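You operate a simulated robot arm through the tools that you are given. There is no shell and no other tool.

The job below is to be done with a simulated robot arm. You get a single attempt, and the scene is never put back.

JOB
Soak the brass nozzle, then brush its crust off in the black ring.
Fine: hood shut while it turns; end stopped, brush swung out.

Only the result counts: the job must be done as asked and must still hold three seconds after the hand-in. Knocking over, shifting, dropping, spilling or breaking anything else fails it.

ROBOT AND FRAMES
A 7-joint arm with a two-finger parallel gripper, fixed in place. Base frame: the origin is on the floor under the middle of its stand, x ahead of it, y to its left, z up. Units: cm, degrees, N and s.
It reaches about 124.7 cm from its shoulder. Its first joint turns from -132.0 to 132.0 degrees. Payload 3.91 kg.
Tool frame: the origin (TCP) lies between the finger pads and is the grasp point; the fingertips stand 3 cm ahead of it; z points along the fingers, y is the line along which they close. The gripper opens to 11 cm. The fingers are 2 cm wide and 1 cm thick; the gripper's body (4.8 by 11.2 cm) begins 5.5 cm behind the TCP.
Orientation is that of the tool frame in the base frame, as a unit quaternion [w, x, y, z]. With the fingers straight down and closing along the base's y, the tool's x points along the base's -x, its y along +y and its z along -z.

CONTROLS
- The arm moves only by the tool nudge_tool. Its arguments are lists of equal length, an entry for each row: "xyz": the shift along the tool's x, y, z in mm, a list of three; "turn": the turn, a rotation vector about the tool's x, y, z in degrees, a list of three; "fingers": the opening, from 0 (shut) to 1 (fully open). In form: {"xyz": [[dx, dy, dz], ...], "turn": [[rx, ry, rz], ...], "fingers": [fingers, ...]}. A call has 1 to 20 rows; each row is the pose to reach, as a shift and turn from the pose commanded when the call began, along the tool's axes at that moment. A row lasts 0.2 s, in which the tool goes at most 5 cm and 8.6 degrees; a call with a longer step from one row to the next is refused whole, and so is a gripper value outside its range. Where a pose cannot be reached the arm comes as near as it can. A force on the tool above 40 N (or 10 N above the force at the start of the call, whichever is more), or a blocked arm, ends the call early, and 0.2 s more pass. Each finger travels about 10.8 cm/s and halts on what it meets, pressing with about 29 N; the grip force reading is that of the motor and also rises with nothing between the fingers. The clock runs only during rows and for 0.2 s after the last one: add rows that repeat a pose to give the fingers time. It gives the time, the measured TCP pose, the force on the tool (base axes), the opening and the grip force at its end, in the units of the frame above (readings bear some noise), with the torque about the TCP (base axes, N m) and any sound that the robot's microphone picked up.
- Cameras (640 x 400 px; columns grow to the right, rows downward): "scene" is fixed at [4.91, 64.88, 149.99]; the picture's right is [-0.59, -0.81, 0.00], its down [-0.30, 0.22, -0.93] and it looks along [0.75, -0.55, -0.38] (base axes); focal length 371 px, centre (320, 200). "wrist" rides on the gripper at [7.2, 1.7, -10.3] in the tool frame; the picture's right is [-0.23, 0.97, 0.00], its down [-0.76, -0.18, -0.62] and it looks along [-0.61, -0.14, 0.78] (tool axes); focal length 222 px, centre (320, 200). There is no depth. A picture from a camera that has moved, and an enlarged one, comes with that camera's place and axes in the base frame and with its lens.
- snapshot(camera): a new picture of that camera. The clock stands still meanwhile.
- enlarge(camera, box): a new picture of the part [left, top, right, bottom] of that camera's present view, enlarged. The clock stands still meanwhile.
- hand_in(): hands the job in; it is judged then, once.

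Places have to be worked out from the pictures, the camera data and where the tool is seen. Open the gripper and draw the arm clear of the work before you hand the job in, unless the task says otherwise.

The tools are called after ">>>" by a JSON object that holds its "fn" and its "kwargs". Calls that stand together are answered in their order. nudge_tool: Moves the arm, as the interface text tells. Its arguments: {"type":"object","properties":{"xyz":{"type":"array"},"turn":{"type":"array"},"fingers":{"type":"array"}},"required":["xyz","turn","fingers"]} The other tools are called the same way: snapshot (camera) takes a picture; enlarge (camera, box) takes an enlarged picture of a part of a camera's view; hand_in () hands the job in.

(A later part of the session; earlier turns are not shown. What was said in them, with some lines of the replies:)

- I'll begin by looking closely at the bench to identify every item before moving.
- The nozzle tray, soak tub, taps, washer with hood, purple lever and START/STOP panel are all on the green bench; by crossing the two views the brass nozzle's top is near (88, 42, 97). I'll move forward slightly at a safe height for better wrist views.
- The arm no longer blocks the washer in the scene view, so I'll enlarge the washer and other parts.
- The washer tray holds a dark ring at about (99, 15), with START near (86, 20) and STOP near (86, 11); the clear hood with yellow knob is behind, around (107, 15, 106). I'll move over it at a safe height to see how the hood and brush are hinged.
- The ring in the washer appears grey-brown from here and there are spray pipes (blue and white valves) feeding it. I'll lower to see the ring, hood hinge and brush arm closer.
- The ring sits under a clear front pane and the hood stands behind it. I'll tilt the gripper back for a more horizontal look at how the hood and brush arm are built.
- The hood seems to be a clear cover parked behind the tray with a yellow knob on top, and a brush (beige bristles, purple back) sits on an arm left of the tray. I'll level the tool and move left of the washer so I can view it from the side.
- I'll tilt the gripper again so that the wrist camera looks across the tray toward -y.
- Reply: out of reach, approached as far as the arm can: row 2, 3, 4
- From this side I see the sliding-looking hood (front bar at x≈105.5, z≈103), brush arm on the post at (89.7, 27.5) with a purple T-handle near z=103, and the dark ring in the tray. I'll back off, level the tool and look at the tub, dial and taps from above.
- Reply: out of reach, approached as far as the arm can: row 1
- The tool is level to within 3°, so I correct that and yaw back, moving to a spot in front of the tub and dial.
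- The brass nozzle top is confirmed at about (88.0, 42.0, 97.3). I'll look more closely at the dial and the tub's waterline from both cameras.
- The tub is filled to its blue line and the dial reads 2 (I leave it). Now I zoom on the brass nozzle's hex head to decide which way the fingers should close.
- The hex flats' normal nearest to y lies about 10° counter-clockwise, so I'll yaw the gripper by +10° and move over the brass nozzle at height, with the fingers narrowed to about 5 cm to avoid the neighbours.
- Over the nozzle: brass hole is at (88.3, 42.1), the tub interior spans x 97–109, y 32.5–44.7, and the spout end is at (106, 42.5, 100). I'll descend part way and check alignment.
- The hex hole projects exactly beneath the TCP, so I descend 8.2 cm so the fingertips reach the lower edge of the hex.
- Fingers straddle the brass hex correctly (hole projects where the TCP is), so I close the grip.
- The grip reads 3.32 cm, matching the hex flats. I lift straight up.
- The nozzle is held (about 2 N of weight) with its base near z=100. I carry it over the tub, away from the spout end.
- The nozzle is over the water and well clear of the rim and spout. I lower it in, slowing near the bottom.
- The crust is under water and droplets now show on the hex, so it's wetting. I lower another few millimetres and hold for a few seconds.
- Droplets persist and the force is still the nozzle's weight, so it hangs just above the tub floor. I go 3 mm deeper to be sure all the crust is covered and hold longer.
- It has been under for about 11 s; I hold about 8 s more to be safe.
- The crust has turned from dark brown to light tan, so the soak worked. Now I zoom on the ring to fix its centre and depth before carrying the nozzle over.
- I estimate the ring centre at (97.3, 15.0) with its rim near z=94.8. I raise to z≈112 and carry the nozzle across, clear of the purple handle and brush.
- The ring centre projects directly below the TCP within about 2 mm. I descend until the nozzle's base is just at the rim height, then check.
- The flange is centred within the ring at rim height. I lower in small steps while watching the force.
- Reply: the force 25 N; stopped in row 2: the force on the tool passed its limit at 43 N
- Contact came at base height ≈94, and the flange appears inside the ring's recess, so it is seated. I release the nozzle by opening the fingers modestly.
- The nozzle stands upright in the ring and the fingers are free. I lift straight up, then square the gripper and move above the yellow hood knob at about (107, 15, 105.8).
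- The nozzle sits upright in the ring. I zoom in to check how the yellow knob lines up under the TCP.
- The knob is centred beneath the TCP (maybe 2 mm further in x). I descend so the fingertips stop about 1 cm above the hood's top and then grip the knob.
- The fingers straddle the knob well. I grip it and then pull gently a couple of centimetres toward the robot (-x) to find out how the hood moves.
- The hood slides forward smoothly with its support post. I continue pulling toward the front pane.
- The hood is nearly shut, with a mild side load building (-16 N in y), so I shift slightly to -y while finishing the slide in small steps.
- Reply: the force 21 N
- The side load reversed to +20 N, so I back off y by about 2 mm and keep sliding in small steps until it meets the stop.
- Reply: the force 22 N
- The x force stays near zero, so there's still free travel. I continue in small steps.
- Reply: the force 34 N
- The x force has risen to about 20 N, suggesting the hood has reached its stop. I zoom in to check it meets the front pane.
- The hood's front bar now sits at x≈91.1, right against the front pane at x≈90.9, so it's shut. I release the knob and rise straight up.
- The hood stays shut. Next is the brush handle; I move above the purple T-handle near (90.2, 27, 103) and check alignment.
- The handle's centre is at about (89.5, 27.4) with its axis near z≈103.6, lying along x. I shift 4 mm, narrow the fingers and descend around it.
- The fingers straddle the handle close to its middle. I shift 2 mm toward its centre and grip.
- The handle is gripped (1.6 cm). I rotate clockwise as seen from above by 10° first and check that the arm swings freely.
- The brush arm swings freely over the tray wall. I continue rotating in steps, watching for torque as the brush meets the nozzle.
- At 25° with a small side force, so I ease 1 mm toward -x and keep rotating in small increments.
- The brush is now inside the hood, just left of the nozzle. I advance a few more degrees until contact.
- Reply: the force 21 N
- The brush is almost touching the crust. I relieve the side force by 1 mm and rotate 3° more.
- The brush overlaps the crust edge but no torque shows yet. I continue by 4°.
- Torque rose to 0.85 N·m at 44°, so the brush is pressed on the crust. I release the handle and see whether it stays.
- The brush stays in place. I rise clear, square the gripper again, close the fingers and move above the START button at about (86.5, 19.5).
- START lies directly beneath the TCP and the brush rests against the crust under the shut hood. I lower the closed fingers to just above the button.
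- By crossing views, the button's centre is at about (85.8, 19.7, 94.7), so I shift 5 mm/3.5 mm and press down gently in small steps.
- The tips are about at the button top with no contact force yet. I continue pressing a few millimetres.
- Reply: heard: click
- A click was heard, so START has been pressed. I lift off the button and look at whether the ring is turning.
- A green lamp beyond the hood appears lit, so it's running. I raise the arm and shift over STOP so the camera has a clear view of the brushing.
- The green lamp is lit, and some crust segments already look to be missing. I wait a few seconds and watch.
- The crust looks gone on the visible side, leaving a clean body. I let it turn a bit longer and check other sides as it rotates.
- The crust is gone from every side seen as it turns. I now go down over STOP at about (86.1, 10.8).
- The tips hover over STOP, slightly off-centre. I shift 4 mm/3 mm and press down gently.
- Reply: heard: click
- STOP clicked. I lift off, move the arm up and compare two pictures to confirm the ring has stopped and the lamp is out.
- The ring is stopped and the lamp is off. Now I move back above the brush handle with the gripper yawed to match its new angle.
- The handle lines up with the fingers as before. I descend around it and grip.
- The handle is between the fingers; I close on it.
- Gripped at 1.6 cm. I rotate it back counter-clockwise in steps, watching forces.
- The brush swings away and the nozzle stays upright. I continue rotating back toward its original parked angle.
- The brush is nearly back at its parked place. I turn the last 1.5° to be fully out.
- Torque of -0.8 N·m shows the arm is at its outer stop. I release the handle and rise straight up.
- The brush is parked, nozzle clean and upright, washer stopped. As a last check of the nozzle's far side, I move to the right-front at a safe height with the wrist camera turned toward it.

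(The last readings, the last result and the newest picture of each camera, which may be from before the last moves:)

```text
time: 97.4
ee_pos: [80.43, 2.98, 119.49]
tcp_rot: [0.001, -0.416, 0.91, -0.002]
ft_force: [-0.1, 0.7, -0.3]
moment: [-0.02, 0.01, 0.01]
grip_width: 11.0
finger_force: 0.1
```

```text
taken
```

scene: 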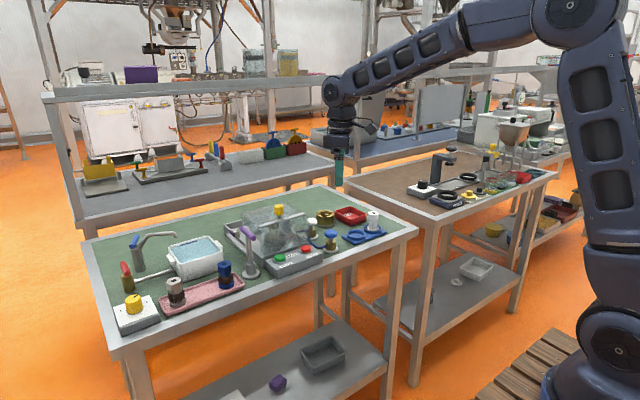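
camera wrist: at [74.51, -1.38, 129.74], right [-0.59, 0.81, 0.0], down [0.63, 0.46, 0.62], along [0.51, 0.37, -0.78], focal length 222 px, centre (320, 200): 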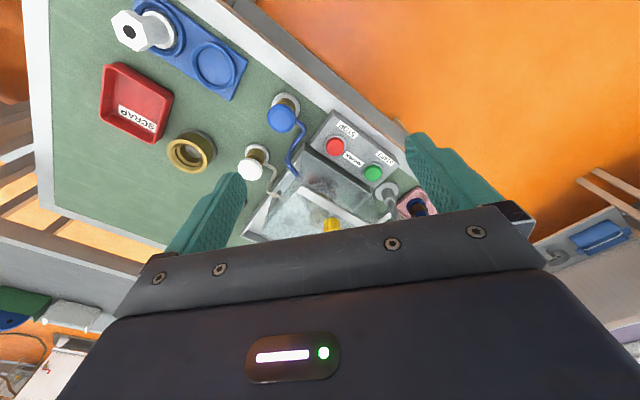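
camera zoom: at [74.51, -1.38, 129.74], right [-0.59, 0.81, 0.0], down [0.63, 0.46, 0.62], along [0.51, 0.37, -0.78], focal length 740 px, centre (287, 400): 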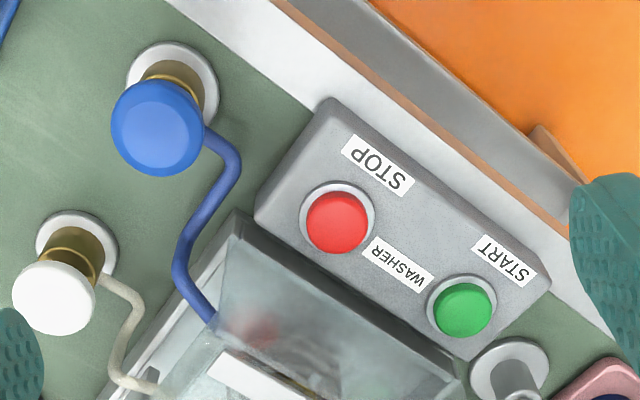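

The washer is occluded by the gripper in this view, so I tilt the tool to see the nozzle's side through the pane.

>>> {"fn": "nudge_tool", "kwargs": {"xyz": [[15, 0, 15], [30, 0, 30], [45, 0, 40]], "turn": [[0, -8, 0], [0, -16, 0], [0, -24, 0]], "fingers": [1, 1, 1]}}

>>> {"fn": "snapshot", "kwargs": {"camera": "wrist"}}

>>> {"fn": "enlarge", "kwargs": {"camera": "wrist", "box": [280, 80, 400, 180]}}

```text
time: 98.2
ee_pos: [77.41, -0.23, 115.46]
tcp_rot: [0.191, -0.406, 0.889, 0.086]
ft_force: [0.0, 0.3, -0.5]
moment: [-0.01, -0.04, -0.03]
grip_width: 10.98
finger_force: 0.0
```

```text
taken
camera wrist: at [68.97, -7.28, 121.88], right [-0.6, 0.8, 0.09], down [0.42, 0.22, 0.88], along [0.68, 0.57, -0.46], focal length 222 px, centre (320, 200)
```

wrist: 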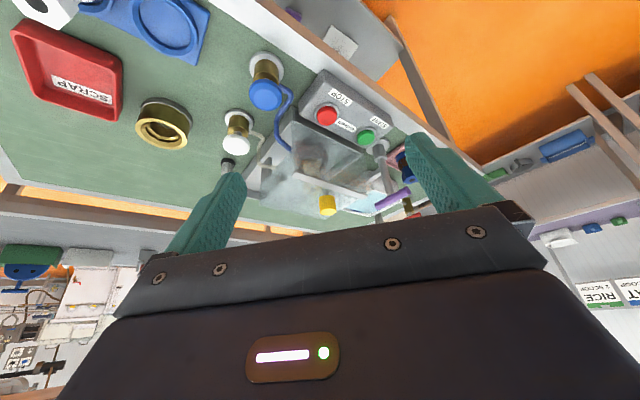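

```text
4.00 times, centred on (340, 130) of wrist
camera zoom: at [68.97, -7.28, 121.88], right [-0.6, 0.8, 0.09], down [0.42, 0.22, 0.88], along [0.68, 0.57, -0.46], focal length 888 px, centre (240, 480)
```

zoom: 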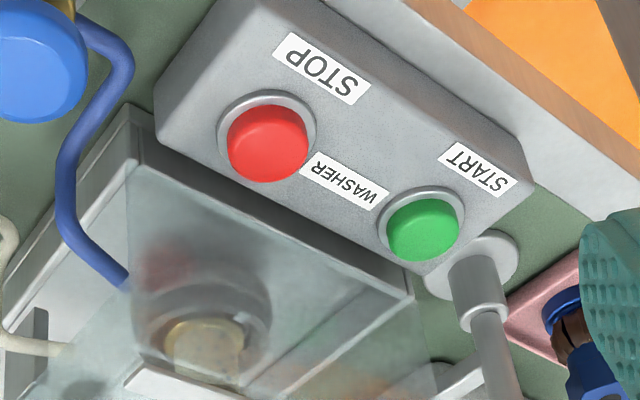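

No brown crust remains from this side either; the body is clean and seated in the ring. I retract the arm up and away with the gripper open, then take a final look.

>>> {"fn": "nudge_tool", "kwargs": {"xyz": [[0, 0, -40], [0, 0, -80], [10, 0, -120], [20, 0, -150]], "turn": [[0, 7, 0], [0, 14, 0], [0, 21, 0], [0, 24, 0]], "fingers": [1, 1, 1, 1]}}

>>> {"fn": "snapshot", "kwargs": {"camera": "scene"}}

>>> {"fn": "enlarge", "kwargs": {"camera": "scene", "box": [100, 190, 400, 340]}}

>>> {"fn": "enlarge", "kwargs": {"camera": "scene", "box": [225, 200, 325, 280]}}

```text
time: 99.2
ee_pos: [72.04, -6.29, 128.16]
tcp_rot: [0.0, -0.414, 0.91, -0.002]
ft_force: [0.9, 0.4, -0.1]
moment: [0.0, 0.01, -0.02]
grip_width: 11.0
finger_force: 0.1
```

```text
taken
```

scene: 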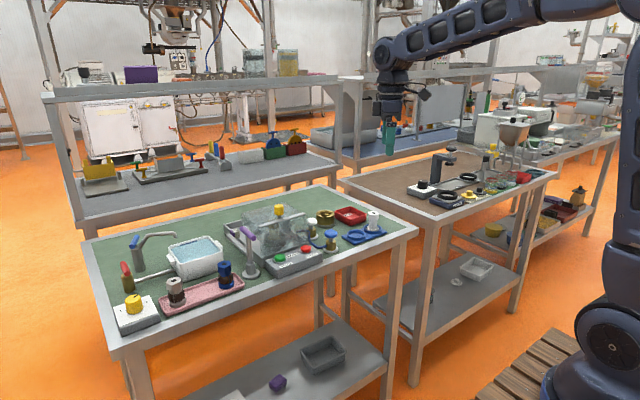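

```text
2.13 times, centred on (250, 265) of scene
camera zoom: at [4.91, 64.88, 149.99], right [-0.59, -0.81, 0.0], down [-0.3, 0.22, -0.93], along [0.75, -0.55, -0.38], focal length 791 px, centre (469, 61)
```

zoom: 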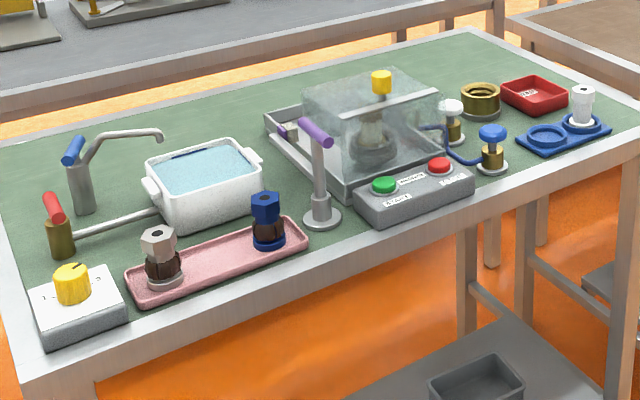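

```text
5.00 times, centred on (275, 240) of scene
camera zoom: at [4.91, 64.88, 149.99], right [-0.59, -0.81, 0.0], down [-0.3, 0.22, -0.93], along [0.75, -0.55, -0.38], focal length 1854 px, centre (545, 0)
```

zoom: 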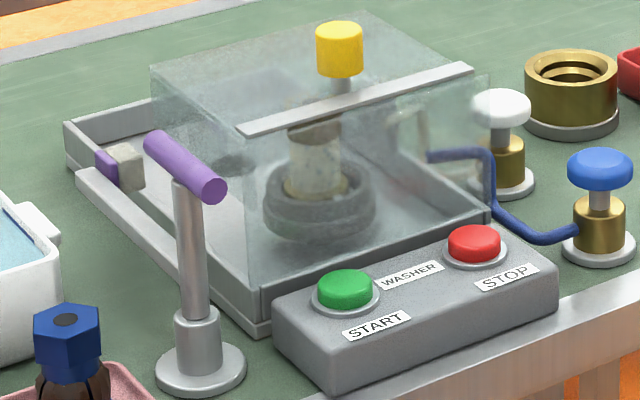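

The final pictures show:
- the brass nozzle clean and upright in the dark ring
- the washer stopped with its lamp off
- the brush swung out to its stop
- the hood still shut
- everything else where it was

The gripper is open and clear of the bench, so I hand the job in.

>>> {"fn": "hand_in", "kwargs": {}}

```text
The job is handed in.
```

The brass nozzle has been soaked and brushed clean, and the job is handed in. I don't have the judging result yet.

- **Soak:** I held the nozzle in the tub for about 20 seconds, until the crust turned from dark brown to light tan.
- **Brushing:** I stood it in the dark ring in the washer, shut the hood and swung the brush onto the crust. I then ran the washer for about 11 seconds. No crust showed from any side I could see while it turned, or afterwards through the hood.
- **The black ring:** it looks dark grey rather than black. I took it as the one you meant because it is the only ring the brush can reach.
- **End state:** the washer is stopped and its lamp is off. The brush is swung out to its stop. I left the hood shut and the nozzle standing in the ring.
- **Everything else:** nothing else on the bench looks shifted, knocked over or spilled. I left the dial at 2, since the job didn't mention it.
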